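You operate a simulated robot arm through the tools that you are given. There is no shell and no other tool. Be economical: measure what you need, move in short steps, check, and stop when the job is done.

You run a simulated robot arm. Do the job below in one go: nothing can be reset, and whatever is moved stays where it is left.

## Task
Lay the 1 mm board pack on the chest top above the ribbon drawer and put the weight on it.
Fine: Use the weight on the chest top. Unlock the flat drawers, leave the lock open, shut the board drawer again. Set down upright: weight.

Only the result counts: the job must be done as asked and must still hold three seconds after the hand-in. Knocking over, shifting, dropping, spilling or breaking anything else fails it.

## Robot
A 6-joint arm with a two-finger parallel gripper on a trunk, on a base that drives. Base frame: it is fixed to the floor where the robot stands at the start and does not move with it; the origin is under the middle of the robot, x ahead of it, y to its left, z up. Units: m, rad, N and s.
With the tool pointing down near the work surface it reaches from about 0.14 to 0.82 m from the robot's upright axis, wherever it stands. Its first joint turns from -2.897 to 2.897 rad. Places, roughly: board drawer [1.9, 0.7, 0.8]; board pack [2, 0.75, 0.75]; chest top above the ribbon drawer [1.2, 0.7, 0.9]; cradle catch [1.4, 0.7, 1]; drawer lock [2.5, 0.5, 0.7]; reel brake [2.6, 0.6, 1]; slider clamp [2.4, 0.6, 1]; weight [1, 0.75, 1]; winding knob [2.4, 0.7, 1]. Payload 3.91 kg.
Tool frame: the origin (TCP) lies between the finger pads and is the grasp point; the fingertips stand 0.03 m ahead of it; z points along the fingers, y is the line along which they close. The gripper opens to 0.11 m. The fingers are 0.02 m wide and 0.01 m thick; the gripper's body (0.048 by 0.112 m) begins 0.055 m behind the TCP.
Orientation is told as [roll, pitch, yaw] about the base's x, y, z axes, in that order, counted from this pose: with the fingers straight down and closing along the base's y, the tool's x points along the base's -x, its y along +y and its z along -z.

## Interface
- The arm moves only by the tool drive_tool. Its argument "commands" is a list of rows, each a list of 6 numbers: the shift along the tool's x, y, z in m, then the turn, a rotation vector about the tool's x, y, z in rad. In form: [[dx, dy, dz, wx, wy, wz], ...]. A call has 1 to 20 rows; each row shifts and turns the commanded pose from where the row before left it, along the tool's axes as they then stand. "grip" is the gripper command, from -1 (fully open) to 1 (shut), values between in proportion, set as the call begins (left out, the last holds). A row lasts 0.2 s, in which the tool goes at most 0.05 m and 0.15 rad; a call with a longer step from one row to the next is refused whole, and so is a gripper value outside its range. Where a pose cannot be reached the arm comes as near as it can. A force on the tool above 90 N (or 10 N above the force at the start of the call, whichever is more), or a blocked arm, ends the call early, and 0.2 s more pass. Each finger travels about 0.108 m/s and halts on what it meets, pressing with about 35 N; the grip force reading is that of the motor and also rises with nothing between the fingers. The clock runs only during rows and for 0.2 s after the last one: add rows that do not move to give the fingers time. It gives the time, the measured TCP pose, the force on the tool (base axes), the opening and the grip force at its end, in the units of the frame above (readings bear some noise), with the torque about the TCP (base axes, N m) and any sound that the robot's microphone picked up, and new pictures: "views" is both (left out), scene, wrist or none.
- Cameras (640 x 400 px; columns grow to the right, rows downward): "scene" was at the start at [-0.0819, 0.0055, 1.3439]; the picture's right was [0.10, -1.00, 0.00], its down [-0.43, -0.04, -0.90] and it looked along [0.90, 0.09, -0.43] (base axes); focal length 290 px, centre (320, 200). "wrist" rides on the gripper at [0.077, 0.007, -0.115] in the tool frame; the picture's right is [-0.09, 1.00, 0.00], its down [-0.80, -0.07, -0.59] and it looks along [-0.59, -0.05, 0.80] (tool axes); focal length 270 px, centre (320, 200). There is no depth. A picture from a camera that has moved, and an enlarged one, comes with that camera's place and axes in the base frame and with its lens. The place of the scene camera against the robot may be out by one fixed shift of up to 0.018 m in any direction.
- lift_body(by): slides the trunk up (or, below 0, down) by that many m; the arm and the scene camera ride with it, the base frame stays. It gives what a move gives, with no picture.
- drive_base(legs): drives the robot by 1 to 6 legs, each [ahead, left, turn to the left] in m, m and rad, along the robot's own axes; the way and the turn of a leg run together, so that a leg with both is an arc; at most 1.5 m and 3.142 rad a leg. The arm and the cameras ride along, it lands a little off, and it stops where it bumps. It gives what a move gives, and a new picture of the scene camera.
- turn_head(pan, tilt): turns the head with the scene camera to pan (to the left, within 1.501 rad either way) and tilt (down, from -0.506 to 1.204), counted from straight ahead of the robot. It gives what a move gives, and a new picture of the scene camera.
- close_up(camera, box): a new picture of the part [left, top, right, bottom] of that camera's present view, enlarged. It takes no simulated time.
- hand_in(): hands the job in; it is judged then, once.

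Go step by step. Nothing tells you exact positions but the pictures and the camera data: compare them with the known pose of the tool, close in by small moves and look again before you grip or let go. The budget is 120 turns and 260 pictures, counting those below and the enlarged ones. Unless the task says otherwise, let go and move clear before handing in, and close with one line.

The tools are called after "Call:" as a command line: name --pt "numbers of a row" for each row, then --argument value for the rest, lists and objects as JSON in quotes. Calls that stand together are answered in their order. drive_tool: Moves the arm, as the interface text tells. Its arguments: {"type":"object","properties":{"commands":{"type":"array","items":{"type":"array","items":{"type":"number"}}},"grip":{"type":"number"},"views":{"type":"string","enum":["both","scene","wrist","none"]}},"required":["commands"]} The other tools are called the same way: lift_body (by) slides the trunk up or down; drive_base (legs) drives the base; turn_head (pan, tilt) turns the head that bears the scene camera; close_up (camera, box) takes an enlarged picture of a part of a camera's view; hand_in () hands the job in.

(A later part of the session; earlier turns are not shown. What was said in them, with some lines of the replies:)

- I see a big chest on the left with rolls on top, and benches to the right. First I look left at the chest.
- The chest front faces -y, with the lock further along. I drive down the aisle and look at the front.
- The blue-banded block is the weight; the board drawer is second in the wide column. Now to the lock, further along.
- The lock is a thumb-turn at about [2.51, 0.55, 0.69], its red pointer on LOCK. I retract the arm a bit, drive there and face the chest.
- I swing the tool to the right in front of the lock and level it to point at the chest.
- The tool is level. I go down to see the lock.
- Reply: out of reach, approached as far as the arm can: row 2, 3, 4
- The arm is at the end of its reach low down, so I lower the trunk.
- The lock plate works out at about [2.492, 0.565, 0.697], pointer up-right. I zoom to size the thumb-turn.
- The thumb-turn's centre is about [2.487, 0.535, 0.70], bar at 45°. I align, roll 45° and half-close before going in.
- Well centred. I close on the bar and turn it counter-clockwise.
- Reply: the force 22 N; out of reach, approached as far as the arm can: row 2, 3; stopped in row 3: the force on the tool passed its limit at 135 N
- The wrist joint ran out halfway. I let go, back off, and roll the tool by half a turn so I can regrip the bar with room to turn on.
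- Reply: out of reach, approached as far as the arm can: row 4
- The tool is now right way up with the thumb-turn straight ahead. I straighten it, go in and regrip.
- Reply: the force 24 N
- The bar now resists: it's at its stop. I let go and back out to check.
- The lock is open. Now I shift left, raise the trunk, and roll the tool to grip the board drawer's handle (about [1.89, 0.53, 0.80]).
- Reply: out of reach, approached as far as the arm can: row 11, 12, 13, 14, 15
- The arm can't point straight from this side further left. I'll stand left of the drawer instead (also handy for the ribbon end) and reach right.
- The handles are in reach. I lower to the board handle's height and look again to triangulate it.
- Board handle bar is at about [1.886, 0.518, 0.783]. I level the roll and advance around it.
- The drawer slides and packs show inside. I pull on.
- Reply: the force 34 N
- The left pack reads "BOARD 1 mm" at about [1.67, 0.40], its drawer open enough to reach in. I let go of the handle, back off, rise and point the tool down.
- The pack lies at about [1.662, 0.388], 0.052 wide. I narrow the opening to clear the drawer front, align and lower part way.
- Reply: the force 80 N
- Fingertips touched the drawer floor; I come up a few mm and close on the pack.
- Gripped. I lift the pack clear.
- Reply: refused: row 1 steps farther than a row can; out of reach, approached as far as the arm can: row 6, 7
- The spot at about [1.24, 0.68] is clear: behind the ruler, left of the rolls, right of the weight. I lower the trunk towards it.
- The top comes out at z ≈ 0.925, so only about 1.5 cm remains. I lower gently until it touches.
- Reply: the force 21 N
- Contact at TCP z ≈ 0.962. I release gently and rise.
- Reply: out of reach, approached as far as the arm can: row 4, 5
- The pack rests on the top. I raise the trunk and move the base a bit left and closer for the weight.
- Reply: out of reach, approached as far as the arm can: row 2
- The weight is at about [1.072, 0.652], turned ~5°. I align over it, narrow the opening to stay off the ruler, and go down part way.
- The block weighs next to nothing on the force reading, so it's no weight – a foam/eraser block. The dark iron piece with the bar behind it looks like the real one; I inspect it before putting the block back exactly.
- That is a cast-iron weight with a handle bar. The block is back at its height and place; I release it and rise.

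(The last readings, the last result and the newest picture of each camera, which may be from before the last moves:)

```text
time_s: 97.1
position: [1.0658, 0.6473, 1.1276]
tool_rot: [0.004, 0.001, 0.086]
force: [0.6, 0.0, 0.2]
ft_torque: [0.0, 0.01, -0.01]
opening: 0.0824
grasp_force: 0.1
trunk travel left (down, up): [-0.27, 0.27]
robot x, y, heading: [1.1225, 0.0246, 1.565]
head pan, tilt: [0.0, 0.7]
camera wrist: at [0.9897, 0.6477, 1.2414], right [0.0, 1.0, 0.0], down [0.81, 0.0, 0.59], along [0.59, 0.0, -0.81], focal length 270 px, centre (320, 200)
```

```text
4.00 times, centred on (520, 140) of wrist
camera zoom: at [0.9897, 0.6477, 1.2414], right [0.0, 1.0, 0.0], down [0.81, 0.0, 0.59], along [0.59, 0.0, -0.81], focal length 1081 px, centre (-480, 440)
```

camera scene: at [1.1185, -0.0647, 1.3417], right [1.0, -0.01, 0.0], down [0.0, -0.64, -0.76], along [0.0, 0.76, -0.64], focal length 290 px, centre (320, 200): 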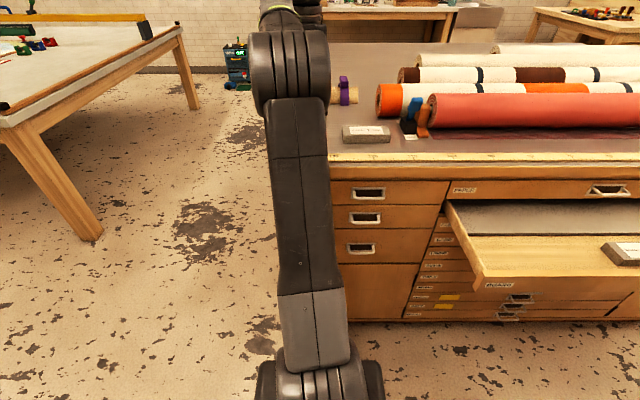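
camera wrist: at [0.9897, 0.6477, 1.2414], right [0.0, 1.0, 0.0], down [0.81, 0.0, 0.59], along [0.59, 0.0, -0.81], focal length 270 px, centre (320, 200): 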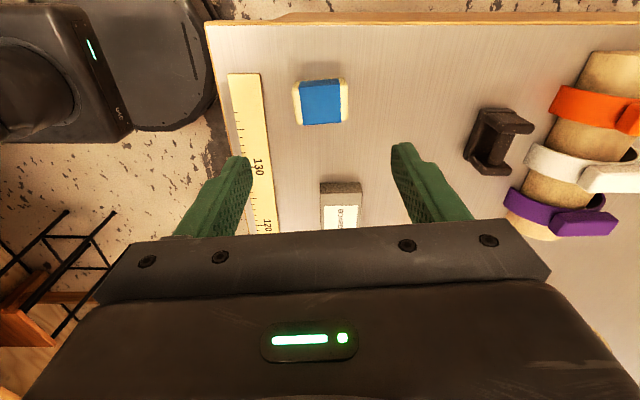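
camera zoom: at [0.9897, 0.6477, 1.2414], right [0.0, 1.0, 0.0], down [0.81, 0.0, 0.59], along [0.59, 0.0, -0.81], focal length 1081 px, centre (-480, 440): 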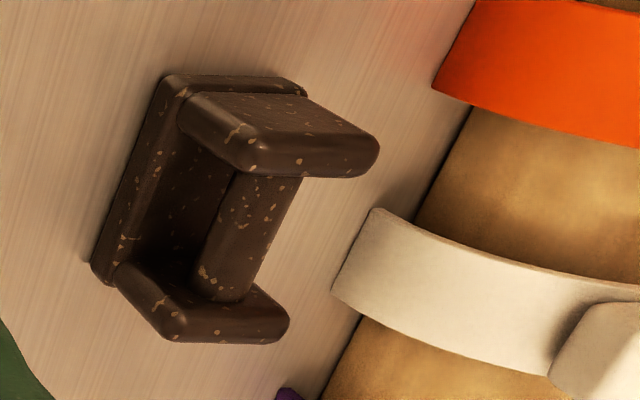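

The iron weight's bar is at about [1.114, 0.840, 0.978], running along x. I drive 0.1 m closer and bring the open fingers over it.

Call:
drive_base --legs '[[0.1, 0, 0]]'

Call:
drive_tool --pt "-0.03 0.03 0 0 0 0.03" --pt "-0.012 0.03 0 0 0 0" --pt "0 0.025 0 0 0 0" --pt "0 0 0.03 0 0 0" --pt "0 0 0 0 0 0" --grip -0.2 --views "both"

```text
time_s: 98.2
position: [1.0668, 0.7503, 1.126]
tool_rot: [0.005, 0.002, 0.087]
force: [1.0, 0.0, -0.2]
ft_torque: [-0.01, 0.0, 0.02]
opening: 0.0826
grasp_force: 0.1
trunk travel left (down, up): [-0.27, 0.27]
robot x, y, heading: [1.1206, 0.1234, 1.57]
head pan, tilt: [0.0, 0.7]
camera scene: at [1.1191, 0.0364, 1.3417], right [1.0, 0.0, 0.0], down [0.0, -0.64, -0.76], along [0.0, 0.76, -0.64], focal length 290 px, centre (320, 200)
```

scene: 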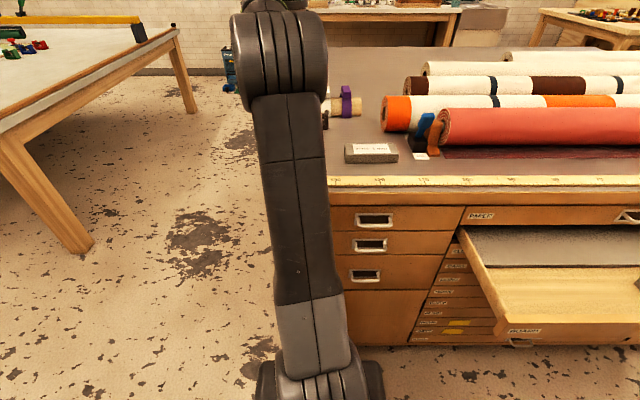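

```text
time_s: 99.4
position: [1.1037, 0.8115, 1.0641]
tool_rot: [0.004, 0.003, 0.058]
force: [-0.7, 0.8, -0.5]
ft_torque: [-0.02, 0.02, -0.02]
opening: 0.0658
grasp_force: 0.0
out of reach, approached as far as the arm can: row 1, 2, 3
trunk travel left (down, up): [-0.27, 0.27]
robot x, y, heading: [1.122, 0.1229, 1.568]
head pan, tilt: [0.0, 0.7]
camera scene: at [1.1192, 0.0361, 1.3417], right [1.0, 0.0, 0.0], down [0.0, -0.64, -0.76], along [0.0, 0.76, -0.64], focal length 290 px, centre (320, 200)
camera wrist: at [1.0266, 0.8133, 1.1785], right [0.03, 1.0, 0.01], down [0.8, -0.03, 0.59], along [0.59, -0.01, -0.81], focal length 270 px, centre (320, 200)
```

scene: 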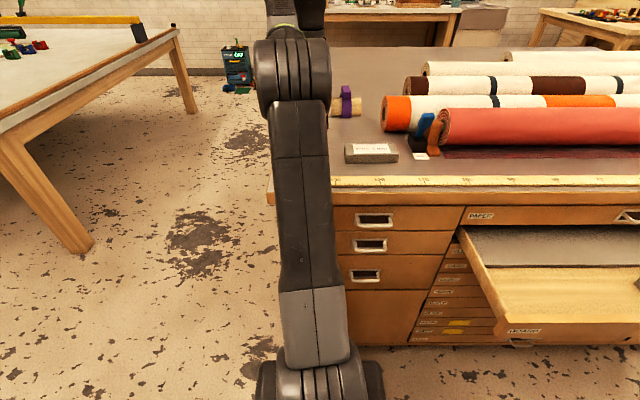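
wrist: 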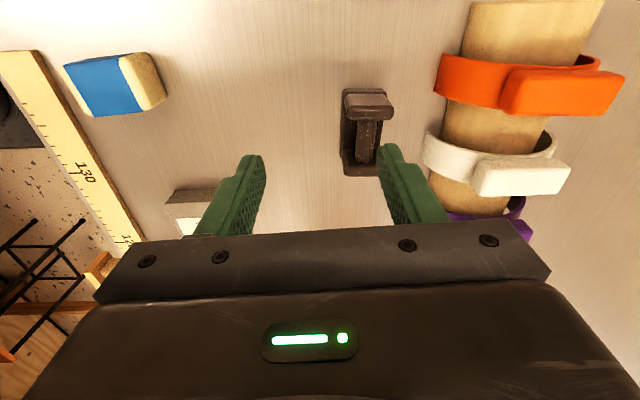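

Call:
drive_base --legs '[[0.04, 0, 0]]'

Call:
drive_tool --pt "-0.008 0 0.015 0 0 0" --pt "0 0 0 0 0 0" --grip -0.1 --views "wrist"

```text
time_s: 100.3
position: [1.1017, 0.8508, 1.0648]
tool_rot: [0.004, 0.002, 0.056]
force: [0.3, -0.3, -0.5]
ft_torque: [0.04, 0.0, 0.04]
opening: 0.0662
grasp_force: 0.0
trunk travel left (down, up): [-0.27, 0.27]
robot x, y, heading: [1.123, 0.1643, 1.571]
head pan, tilt: [0.0, 0.7]
camera scene: at [1.1194, 0.0763, 1.3417], right [1.0, 0.0, 0.0], down [0.0, -0.64, -0.76], along [0.0, 0.76, -0.64], focal length 290 px, centre (320, 200)
```

scene: 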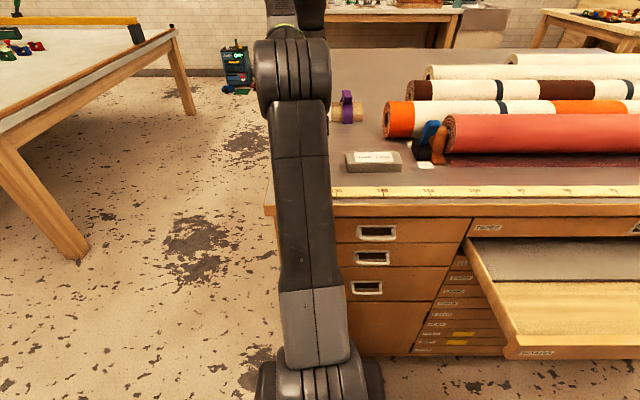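

```text
time_s: 100.9
position: [1.1106, 0.8515, 1.0502]
tool_rot: [0.005, 0.001, 0.059]
force: [0.0, -0.4, 0.4]
ft_torque: [0.03, -0.01, 0.04]
opening: 0.0609
grasp_force: 0.1
trunk travel left (down, up): [-0.27, 0.27]
robot x, y, heading: [1.1231, 0.1647, 1.569]
head pan, tilt: [0.0, 0.7]
camera wrist: at [1.0345, 0.854, 1.1634], right [0.03, 1.0, 0.0], down [0.8, -0.03, 0.59], along [0.59, -0.01, -0.81], focal length 270 px, centre (320, 200)
```

wrist: 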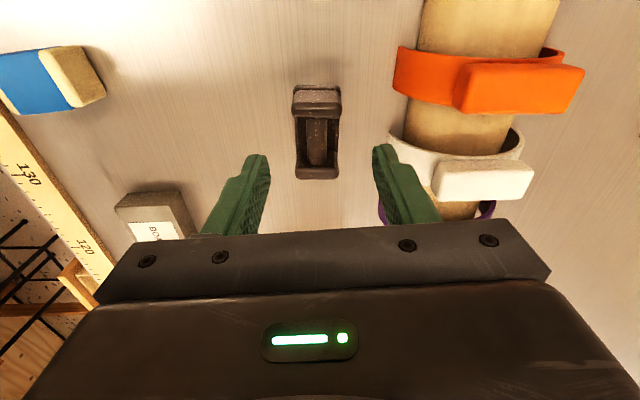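

Aligned with the bar. I lower around it.

Call:
drive_tool --pt "-0.002 -0.001 0.025 0 0 0" --pt "0 0 0.02 0 0 0" --pt "0 0 0.012 0 0 0" --pt "0 0 0.006 0 0 0" --pt "0 0 0 0 0 0" --views "wrist"

```text
time_s: 102.1
position: [1.113, 0.8508, 0.9843]
tool_rot: [0.005, 0.001, 0.06]
force: [-0.6, 0.2, -0.5]
ft_torque: [0.0, 0.01, -0.01]
opening: 0.0606
grasp_force: 0.0
trunk travel left (down, up): [-0.27, 0.27]
robot x, y, heading: [1.1201, 0.166, 1.562]
head pan, tilt: [0.0, 0.7]
camera wrist: at [1.0369, 0.8527, 1.0997], right [0.03, 1.0, 0.0], down [0.8, -0.03, 0.59], along [0.59, -0.01, -0.81], focal length 270 px, centre (320, 200)
```

wrist: 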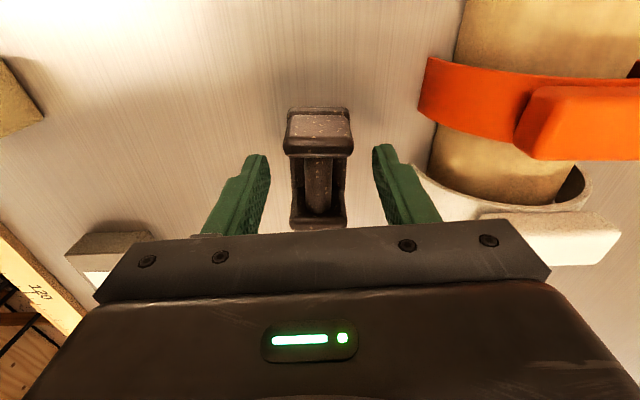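

Call:
close_up --camera "wrist" --box '[240, 95, 400, 235]'

```text
2.86 times, centred on (320, 165) of wrist
camera zoom: at [1.0369, 0.8527, 1.0997], right [0.03, 1.0, 0.0], down [0.8, -0.03, 0.59], along [0.59, -0.01, -0.81], focal length 772 px, centre (320, 300)
```

zoom: 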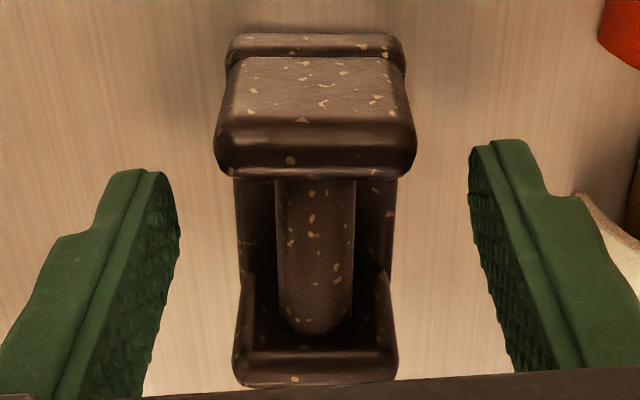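

The fingers sit between the two posts. I close on the bar and lift.

Call:
drive_tool --pt "0 0 0 0 0 0" --pt "0 0 0 0 0 0" --pt "0 0 0 0 0 0" --pt "0 0 0 0 0 0" --grip 1 --views "wrist"

Call:
drive_tool --pt "0 0 -0.02 0 0 0" --pt "0 0 -0.02 0 0 0" --pt "0 0 0 0 0 0" --views "wrist"

```text
time_s: 103.1
position: [1.1139, 0.8511, 0.9854]
tool_rot: [0.005, 0.001, 0.058]
force: [-0.4, -0.9, 0.2]
ft_torque: [0.0, 0.02, 0.1]
opening: 0.0155
grasp_force: 34.9
trunk travel left (down, up): [-0.27, 0.27]
robot x, y, heading: [1.1252, 0.1631, 1.567]
head pan, tilt: [0.0, 0.7]
camera wrist: at [1.0369, 0.8526, 1.0999], right [0.03, 1.0, 0.0], down [0.8, -0.03, 0.59], along [0.59, -0.01, -0.81], focal length 270 px, centre (320, 200)
```

wrist: 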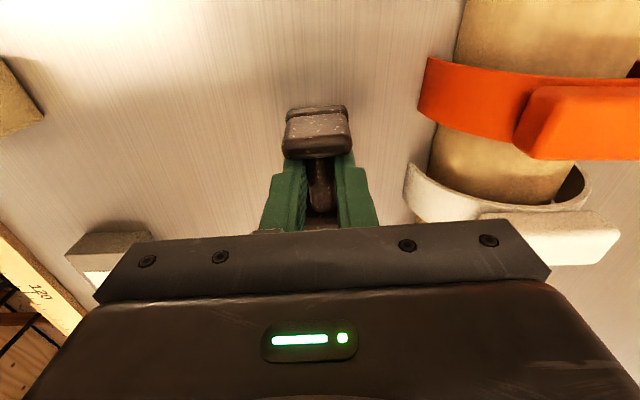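

```text
time_s: 103.9
position: [1.1125, 0.8513, 1.0263]
tool_rot: [0.003, 0.002, 0.056]
force: [0.0, -0.5, -4.8]
ft_torque: [0.03, 0.03, 0.0]
opening: 0.0155
grasp_force: 35.3
trunk travel left (down, up): [-0.27, 0.27]
robot x, y, heading: [1.1291, 0.1628, 1.569]
head pan, tilt: [0.0, 0.7]
camera wrist: at [1.0365, 0.8532, 1.1397], right [0.03, 1.0, 0.0], down [0.8, -0.03, 0.59], along [0.59, -0.02, -0.81], focal length 270 px, centre (320, 200)
```

wrist: 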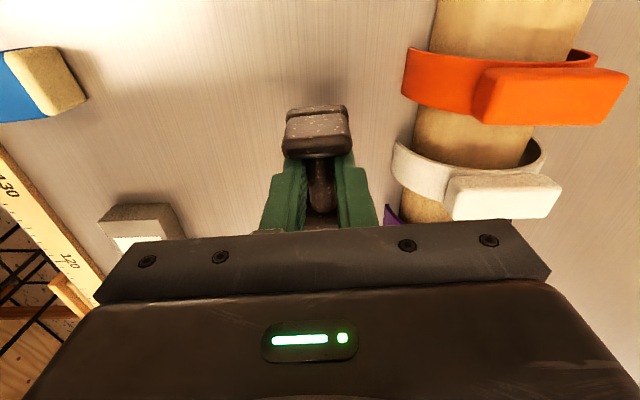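

The lift shows about 0.5 kg: the real weight. I carry it over the pack's middle (about [1.254, 0.682]).

Call:
drive_tool --pt "0 0 -0.03 0 0 0" --pt "-0.03 -0.03 0 0 0 0.03" --pt "-0.03 -0.03 0 0 0 0.03" --pt "-0.03 -0.035 0 0 0 0" --pt "-0.03 -0.035 0 0 0 0" --pt "-0.02 -0.035 0 0 0 0" --pt "0 0 0 0 0 0" --views "both"

```text
time_s: 105.5
position: [1.2555, 0.6871, 1.0542]
tool_rot: [0.005, 0.002, -0.003]
force: [0.8, 0.1, -4.6]
ft_torque: [-0.02, 0.05, -0.04]
opening: 0.0154
grasp_force: 35.4
trunk travel left (down, up): [-0.27, 0.27]
robot x, y, heading: [1.1208, 0.1623, 1.568]
head pan, tilt: [0.0, 0.7]
camera scene: at [1.1196, 0.076, 1.3417], right [1.0, 0.0, 0.0], down [0.0, -0.64, -0.76], along [0.0, 0.76, -0.64], focal length 290 px, centre (320, 200)
camera wrist: at [1.1793, 0.6937, 1.1679], right [0.09, 1.0, 0.0], down [0.8, -0.07, 0.59], along [0.59, -0.05, -0.81], focal length 270 px, centre (320, 200)
```

scene: 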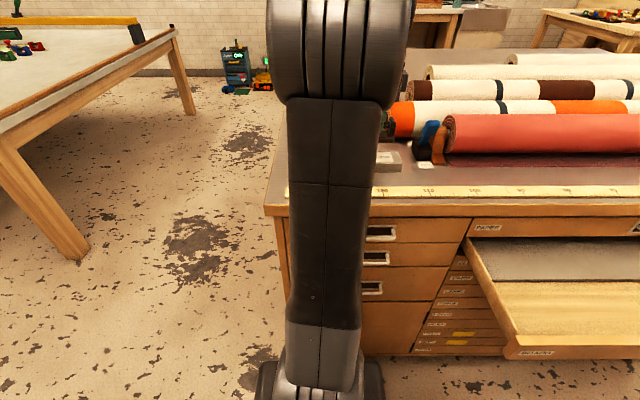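
wrist: 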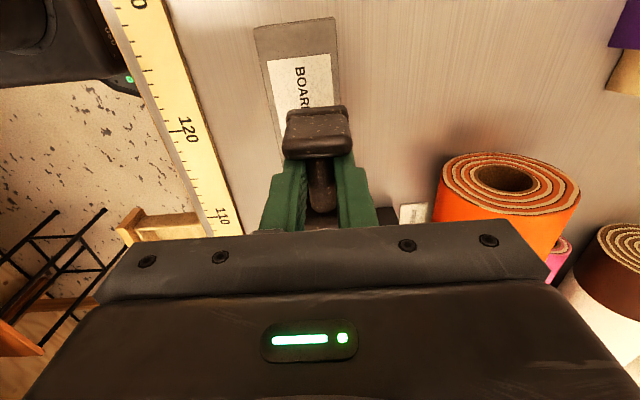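

Call:
drive_tool --pt "0.001 -0.008 0.015 0 0 0" --pt "0 0 0.012 0 0 0" --pt "0 0 0 0 0 0" --views "wrist"

```text
time_s: 106.3
position: [1.2538, 0.6805, 1.0267]
tool_rot: [0.005, 0.002, -0.002]
force: [-0.3, 0.1, -5.6]
ft_torque: [-0.05, 0.02, 0.01]
opening: 0.0154
grasp_force: 35.1
trunk travel left (down, up): [-0.27, 0.27]
robot x, y, heading: [1.1231, 0.165, 1.568]
head pan, tilt: [0.0, 0.7]
camera wrist: at [1.1778, 0.6866, 1.1414], right [0.09, 1.0, 0.0], down [0.8, -0.07, 0.59], along [0.59, -0.05, -0.81], focal length 270 px, centre (320, 200)
```

wrist: 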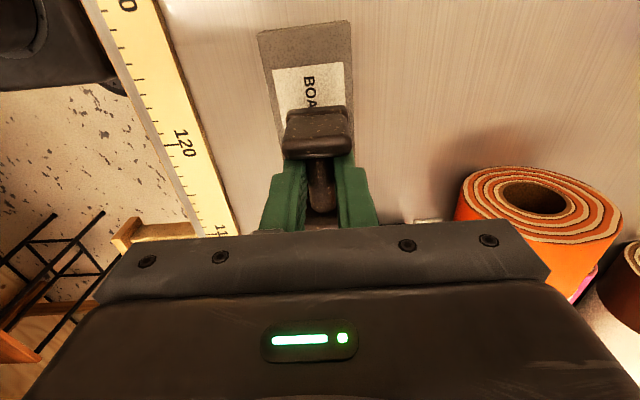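

Call:
drive_tool --pt "0 0 0.004 0 0 0" --pt "0 0 0.003 0 0 0" --pt "0 0 0.002 0 0 0" --pt "0 0 0 0 0 0" --views "none"

Call:
drive_tool --pt "0 0 0.002 0 0 0" --pt "0 0 0.002 0 0 0" --pt "0 0 0 0 0 0" --views "wrist"

```text
time_s: 107.3
position: [1.2527, 0.6803, 1.019]
tool_rot: [0.002, 0.001, -0.003]
force: [0.1, 0.0, -5.1]
ft_torque: [-0.02, 0.03, 0.02]
opening: 0.0156
grasp_force: 35.0
trunk travel left (down, up): [-0.27, 0.27]
robot x, y, heading: [1.1245, 0.1648, 1.565]
head pan, tilt: [0.0, 0.7]
```

```text
time_s: 108.1
position: [1.2529, 0.6807, 1.0146]
tool_rot: [0.005, 0.002, -0.002]
force: [0.2, 1.0, -5.0]
ft_torque: [0.01, 0.02, -0.01]
opening: 0.0155
grasp_force: 35.2
trunk travel left (down, up): [-0.27, 0.27]
robot x, y, heading: [1.1213, 0.1655, 1.568]
head pan, tilt: [0.0, 0.7]
camera wrist: at [1.1777, 0.6872, 1.129], right [0.09, 1.0, 0.0], down [0.8, -0.07, 0.59], along [0.59, -0.05, -0.81], focal length 270 px, centre (320, 200)
```

wrist: 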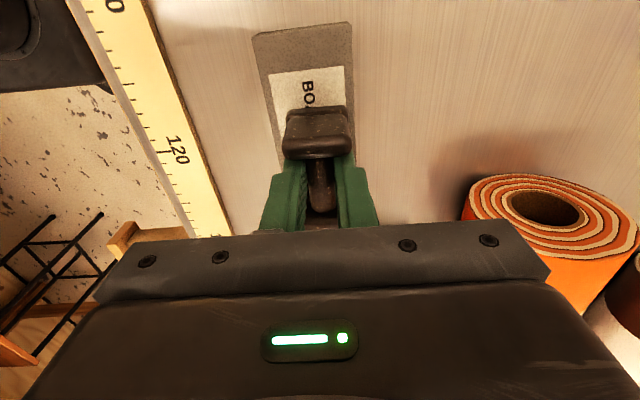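

Call:
drive_tool --pt "0 0 0.002 0 0 0" --pt "0 0 0.002 0 0 0" --pt "0 0 0 0 0 0" --views "none"

Call:
drive_tool --pt "0 0 0.002 0 0 0" --pt "0 0 0 0 0 0" --views "none"

```text
time_s: 108.9
position: [1.254, 0.6801, 1.0115]
tool_rot: [0.004, 0.002, -0.001]
force: [0.1, 1.1, 3.6]
ft_torque: [-0.04, -0.05, 0.01]
opening: 0.0154
grasp_force: 34.9
trunk travel left (down, up): [-0.27, 0.27]
robot x, y, heading: [1.1239, 0.1688, 1.568]
head pan, tilt: [0.0, 0.7]
```

```text
time_s: 109.5
position: [1.2526, 0.6803, 1.0113]
tool_rot: [0.01, 0.0, -0.001]
force: [1.4, 4.7, 22.2]
ft_torque: [0.12, -0.01, -0.02]
opening: 0.0157
grasp_force: 35.1
trunk travel left (down, up): [-0.27, 0.27]
robot x, y, heading: [1.1197, 0.1628, 1.568]
head pan, tilt: [0.0, 0.7]
```

Contact. I ease off, open and rise straight up.

Call:
drive_tool --pt "0 0 -0.002 0 0 0" --pt "0 0 0 0 0 0" --pt "0 0 0 0 0 0" --views "none"

Call:
drive_tool --pt "0 0 0 0 0 0" --pt "0 0 0 0 0 0" --pt "0 0 0 0 0 0" --pt "0 0 -0.02 0 0 0" --pt "0 0 -0.03 0 0 0" --pt "0 0 -0.04 0 0 0" --pt "0 0 -0.04 0 0 0" --grip 0 --views "wrist"

```text
time_s: 110.3
position: [1.253, 0.6808, 1.0109]
tool_rot: [0.004, 0.001, -0.002]
force: [1.1, 3.5, 11.6]
ft_torque: [0.03, -0.41, 0.02]
opening: 0.0153
grasp_force: 35.1
trunk travel left (down, up): [-0.27, 0.27]
robot x, y, heading: [1.1236, 0.163, 1.569]
head pan, tilt: [0.0, 0.7]
```

```text
time_s: 111.9
position: [1.2535, 0.6793, 1.1409]
tool_rot: [0.003, 0.001, -0.003]
force: [-0.1, 0.7, 0.0]
ft_torque: [0.01, 0.01, 0.01]
opening: 0.0548
grasp_force: 0.1
trunk travel left (down, up): [-0.27, 0.27]
robot x, y, heading: [1.1248, 0.1652, 1.569]
head pan, tilt: [0.0, 0.7]
camera wrist: at [1.1783, 0.6857, 1.2558], right [0.09, 1.0, 0.0], down [0.8, -0.08, 0.59], along [0.59, -0.05, -0.81], focal length 270 px, centre (320, 200)
```

wrist: 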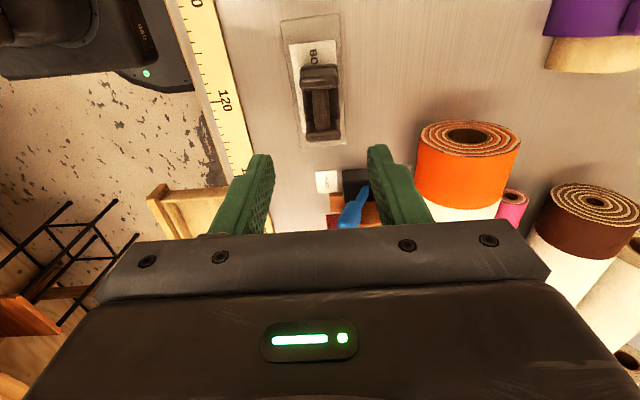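

Call:
close_up --camera "wrist" --box '[240, 0, 432, 160]'

```text
2.50 times, centred on (336, 80) of wrist
camera zoom: at [1.1783, 0.6857, 1.2558], right [0.09, 1.0, 0.0], down [0.8, -0.08, 0.59], along [0.59, -0.05, -0.81], focal length 676 px, centre (280, 500)
```

zoom: 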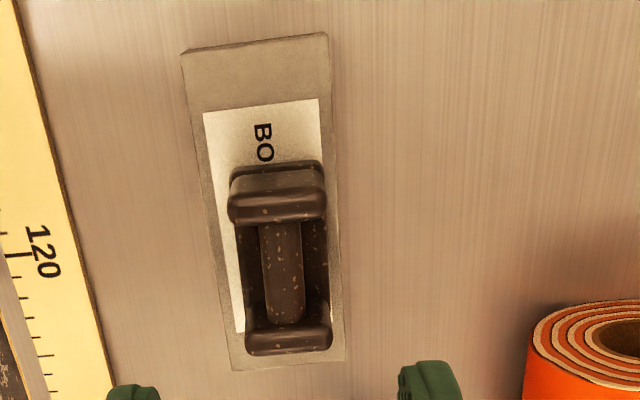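

The weight stands squarely on the pack. Now I return to the spot from which I pulled the drawer.

Call:
drive_base --legs '[[-0.28, 0, 0], [0, -0.415, 0]]'

Call:
lift_body --by -0.03

```text
time_s: 116.0
position: [1.6634, 0.4013, 1.1419]
tool_rot: [0.006, 0.001, 0.004]
force: [0.0, 0.8, -0.2]
ft_torque: [0.02, -0.01, -0.01]
opening: 0.0552
grasp_force: 0.0
trunk travel left (down, up): [-0.27, 0.27]
robot x, y, heading: [1.5359, -0.1158, 1.572]
head pan, tilt: [0.0, 0.7]
camera scene: at [1.5312, -0.2026, 1.3417], right [1.0, 0.0, 0.0], down [0.0, -0.64, -0.76], along [0.0, 0.76, -0.64], focal length 290 px, centre (320, 200)
```

scene: 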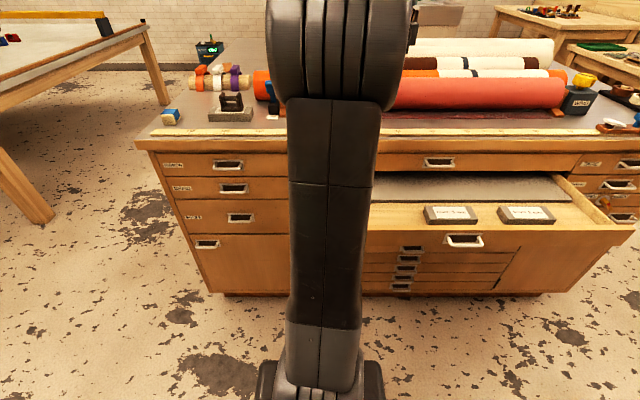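

```text
time_s: 116.7
position: [1.6637, 0.4019, 1.1106]
tool_rot: [0.004, 0.002, 0.002]
force: [0.6, -0.5, 0.2]
ft_torque: [0.01, 0.01, 0.01]
opening: 0.0551
grasp_force: 0.1
trunk travel left (down, up): [-0.24, 0.3]
robot x, y, heading: [1.534, -0.115, 1.572]
head pan, tilt: [0.0, 0.7]
```

Call:
drive_tool --pt "-0.028 -0.028 0.01 0 0 0" --pt "-0.028 -0.028 0.01 0 0 0" --pt "-0.028 -0.028 0.01 0 0 0" --pt "-0.028 -0.028 0.01 0 0 0" --pt "-0.028 -0.028 0.02 0 0 0" --pt "-0.028 -0.028 0.02 0 0 0" --pt "-0.028 -0.028 0.02 0 0 0" --pt "-0.028 -0.028 0.028 0 0 0" --pt "0 0 0 0 0 0" --grip -0.05 --views "none"

Call:
drive_tool --pt "0 0 0 -0.15 0 0" --pt "0 0 0 -0.15 0 0" --pt "0 0 0 -0.15 0 0" --pt "0 0 0 -0.15 0 0" --pt "0 0 0 -0.15 0 0" --pt "0 0 0 -0.15 0 0" --pt "0 0 0 -0.15 0 0" --pt "0 0 0 -0.15 0 0" --pt "0 0 0 -0.15 0 0" --pt "0 0 0 -0.15 0 0" --pt "0 0 0 -0.075 0 0" --pt "0 -0.04 0 0 0 0" --pt "0 -0.04 0 0 0 0" --pt "0 0 0 0 0 0" --views "both"

```text
time_s: 118.7
position: [1.8883, 0.1776, 0.9824]
tool_rot: [0.005, 0.0, 0.002]
force: [0.6, -0.4, -0.4]
ft_torque: [0.02, -0.02, -0.02]
opening: 0.0579
grasp_force: 0.0
trunk travel left (down, up): [-0.24, 0.3]
robot x, y, heading: [1.5359, -0.1119, 1.569]
head pan, tilt: [0.0, 0.7]
```

```text
time_s: 121.7
position: [1.8862, 0.1789, 0.9016]
tool_rot: [1.578, 0.0, 0.001]
force: [-0.2, 0.1, 0.2]
ft_torque: [-0.03, -0.01, 0.05]
opening: 0.0578
grasp_force: 0.0
trunk travel left (down, up): [-0.24, 0.3]
robot x, y, heading: [1.5369, -0.1129, 1.575]
head pan, tilt: [0.0, 0.7]
camera scene: at [1.5316, -0.2027, 1.3117], right [1.0, 0.0, 0.0], down [0.0, -0.64, -0.76], along [0.0, 0.76, -0.64], focal length 290 px, centre (320, 200)
camera wrist: at [1.8109, 0.0638, 0.9063], right [0.09, -0.01, 1.0], down [0.8, -0.59, -0.08], along [0.59, 0.81, -0.05], focal length 270 px, centre (320, 200)
```

scene: 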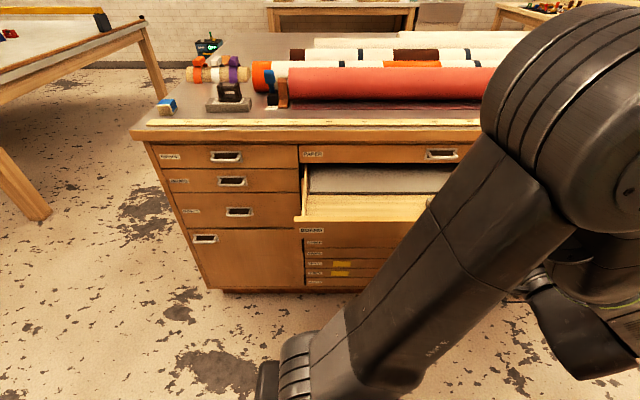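
wrist: 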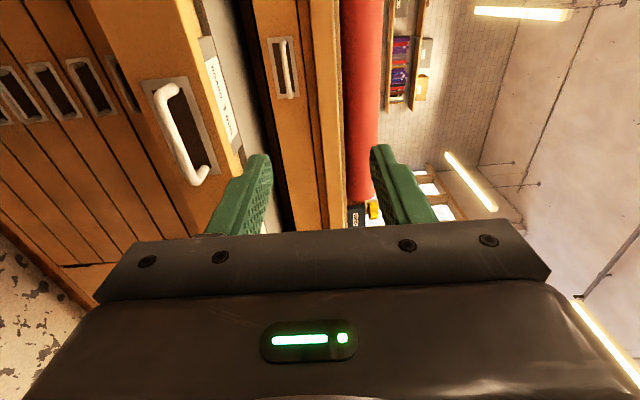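

Down to the handle's height, z 0.783.

Call:
drive_tool --pt "0 -0.04 0 0 0 0" --pt "0 -0.04 0 0 0 0" --pt "0 -0.038 0 0 0 0" --pt "0 0 0.04 0 0 0" --pt "0 0 0 0 0 0" --views "wrist"

```text
time_s: 122.9
position: [1.8874, 0.2204, 0.7833]
tool_rot: [1.578, 0.001, 0.002]
force: [0.8, -0.8, -0.3]
ft_torque: [0.0, 0.0, 0.0]
opening: 0.0577
grasp_force: 0.1
trunk travel left (down, up): [-0.24, 0.3]
robot x, y, heading: [1.5357, -0.1164, 1.57]
head pan, tilt: [0.0, 0.7]
camera wrist: at [1.811, 0.1054, 0.789], right [0.09, -0.01, 1.0], down [0.8, -0.59, -0.08], along [0.59, 0.81, -0.05], focal length 270 px, centre (320, 200)
```

wrist: 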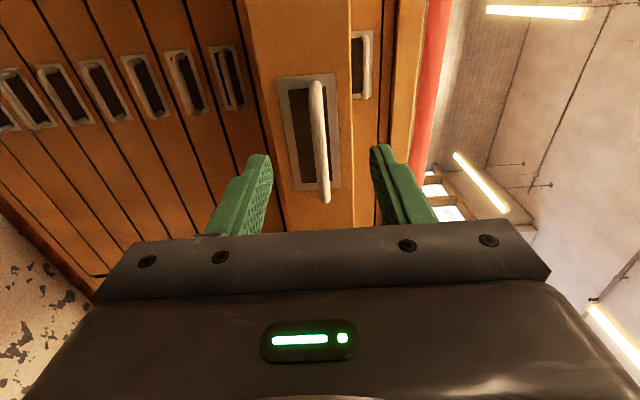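

Centred on the bar. I go in, grip it and push the drawer home.

Call:
drive_tool --pt "0 0 0.02 0 0 0" --pt "0 0 0.02 0 0 0" --pt "0 0 0 0 0 0" --views "none"

Call:
drive_tool --pt "0 0 0 0 0 0" --pt "0 0 0 0 0 0" --pt "0 0 0 0 0 0" --pt "0 0 0.015 0 0 0" --pt "0 0 0.025 0 0 0" --pt "0 0 0.025 0 0 0" --pt "0 0 0.025 0 0 0" --pt "0 0 0.025 0 0 0" --pt "0 0 0.025 0 0 0" --pt "0 0 0.025 0 0 0" --pt "0 0 0.025 0 0 0" --pt "0 0 0.02 0 0 0" --pt "0 0 0.015 0 0 0" --pt "0 0 0 0 0 0" --grip 1 --views "both"

```text
time_s: 123.7
position: [1.8882, 0.2598, 0.7836]
tool_rot: [1.577, 0.003, 0.002]
force: [0.1, 0.5, 0.1]
ft_torque: [-0.03, -0.01, 0.0]
opening: 0.0575
grasp_force: 0.0
trunk travel left (down, up): [-0.24, 0.3]
robot x, y, heading: [1.5322, -0.1157, 1.571]
head pan, tilt: [0.0, 0.7]
```

```text
time_s: 126.7
position: [1.8866, 0.4858, 0.7841]
tool_rot: [1.574, 0.002, 0.002]
force: [-10.5, 0.8, -23.6]
ft_torque: [-0.2, -0.17, 0.41]
opening: 0.0086
grasp_force: 44.9
trunk travel left (down, up): [-0.24, 0.3]
robot x, y, heading: [1.5345, -0.1126, 1.572]
head pan, tilt: [0.0, 0.7]
camera scene: at [1.5314, -0.2005, 1.3117], right [1.0, 0.0, 0.0], down [0.0, -0.65, -0.76], along [0.0, 0.76, -0.65], focal length 290 px, centre (320, 200)
camera wrist: at [1.8109, 0.3717, 0.7898], right [0.09, 0.0, 1.0], down [0.8, -0.59, -0.08], along [0.59, 0.81, -0.05], focal length 270 px, centre (320, 200)
```

scene: 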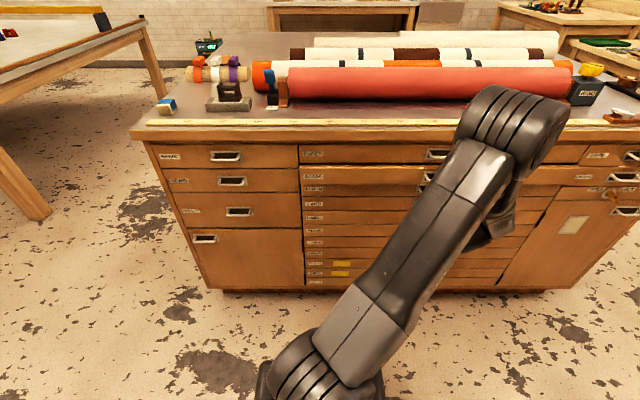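
wrist: 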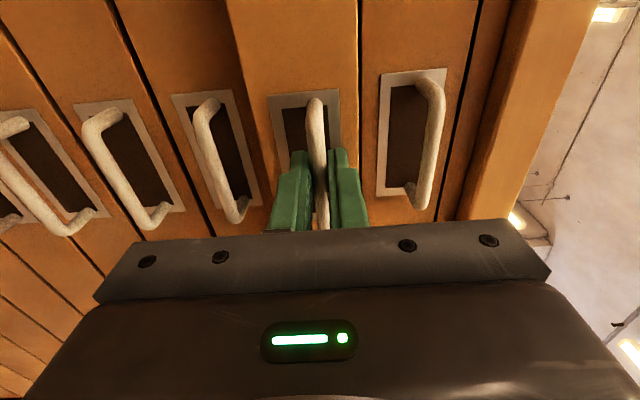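

Call:
drive_tool --pt "0 0 0.012 0 0 0" --pt "0 0 0.01 0 0 0" --pt "0 0 0.005 0 0 0" --pt "0 0 0.004 0 0 0" --pt "0 0 0 0 0 0" --views "wrist"

```text
time_s: 127.9
position: [1.8865, 0.513, 0.7834]
tool_rot: [1.575, 0.004, -0.001]
force: [-4.8, -35.4, -30.6]
ft_torque: [-0.29, -0.43, -0.07]
opening: 0.0089
grasp_force: 45.6
trunk travel left (down, up): [-0.24, 0.3]
robot x, y, heading: [1.5359, -0.1177, 1.567]
head pan, tilt: [0.0, 0.7]
camera wrist: at [1.8116, 0.3984, 0.79], right [0.09, 0.0, 1.0], down [0.8, -0.59, -0.08], along [0.59, 0.8, -0.05], focal length 270 px, centre (320, 200)
```

wrist: 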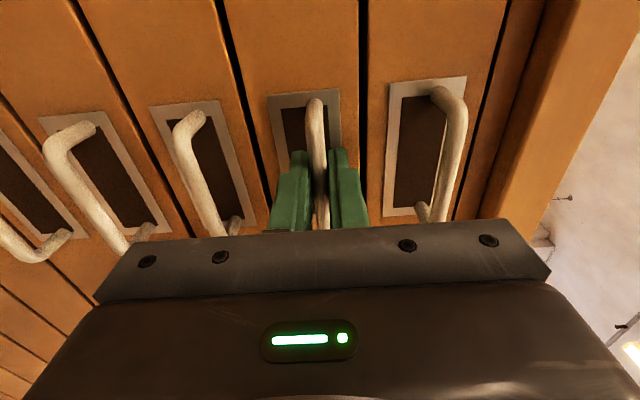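

The drawer is at its stop, flush with the others. I let go, back out, and look over the result.

Call:
drive_tool --pt "0 0 0 0 0 0" --pt "0 0 0 0 0 0" --pt "0 0 0 0 0 0" --pt "0 0 -0.03 0 0 0" --pt "0 0 -0.04 0 0 0" --pt "0 0 -0.04 0 0 0" --pt "0 0 -0.03 0 0 0" --pt "0 0 0 0 0 0" --grip -0.1 --views "both"

Call:
close_up --camera "scene" --box '[140, 30, 340, 155]'

Call:
close_up --camera "scene" --box '[560, 130, 640, 230]'

```text
time_s: 129.7
position: [1.888, 0.3744, 0.7854]
tool_rot: [1.58, 0.003, 0.001]
force: [0.0, -0.7, 0.4]
ft_torque: [0.0, 0.03, -0.04]
opening: 0.0605
grasp_force: 0.0
trunk travel left (down, up): [-0.24, 0.3]
robot x, y, heading: [1.5379, -0.1144, 1.57]
head pan, tilt: [0.0, 0.7]
camera scene: at [1.5313, -0.2028, 1.3117], right [1.0, 0.0, 0.0], down [0.0, -0.64, -0.77], along [0.0, 0.77, -0.64], focal length 290 px, centre (320, 200)
camera wrist: at [1.8112, 0.2608, 0.7906], right [0.09, -0.01, 1.0], down [0.8, -0.59, -0.08], along [0.59, 0.81, -0.05], focal length 270 px, centre (320, 200)
```

scene: 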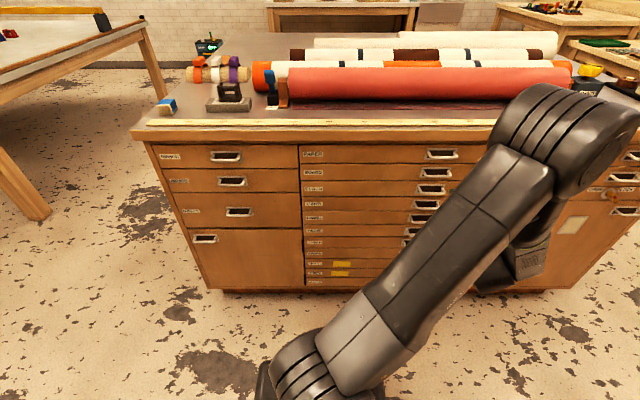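
wrist: 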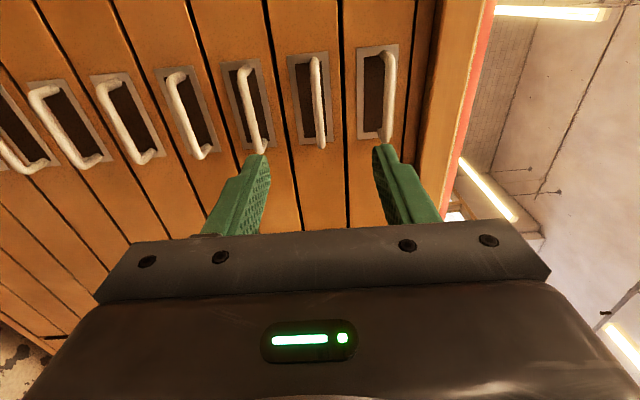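

```text
3.20 times, centred on (240, 92) of scene
camera zoom: at [1.5313, -0.2028, 1.3117], right [1.0, 0.0, 0.0], down [0.0, -0.64, -0.77], along [0.0, 0.77, -0.64], focal length 927 px, centre (576, 544)
```

zoom: 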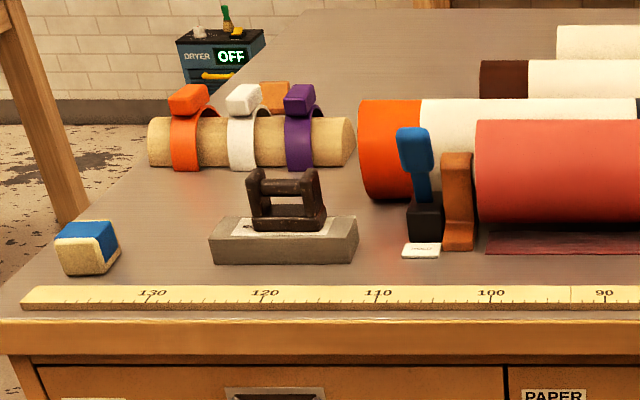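

```text
4.00 times, centred on (600, 180) of scene
camera zoom: at [1.5313, -0.2028, 1.3117], right [1.0, 0.0, 0.0], down [0.0, -0.64, -0.77], along [0.0, 0.77, -0.64], focal length 1158 px, centre (-800, 280)
```

zoom: 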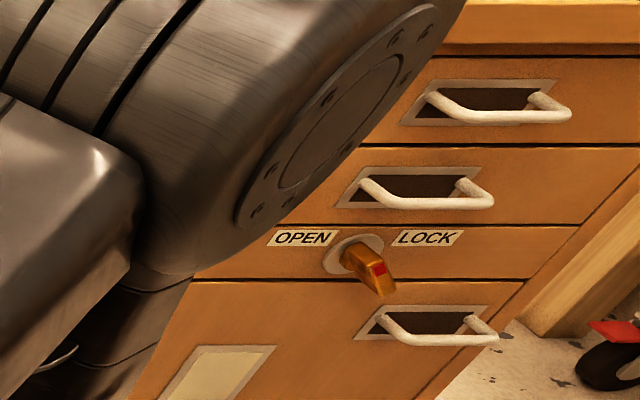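

The 1 mm pack lies above the ribbon drawer with the iron weight upright on it. The board drawer is flush, the lock points to OPEN, and the arm is clear, so I hand in.

Call:
hand_in

```text
The job is handed in.
```

The 1 mm board pack is on the chest top above the ribbon drawer with the iron weight upright on it. The board drawer is shut, the lock is left open, and the job is handed in. I first picked up the blue-banded block by mistake; it turned out far too light to be the weight, so I set it back where it was.
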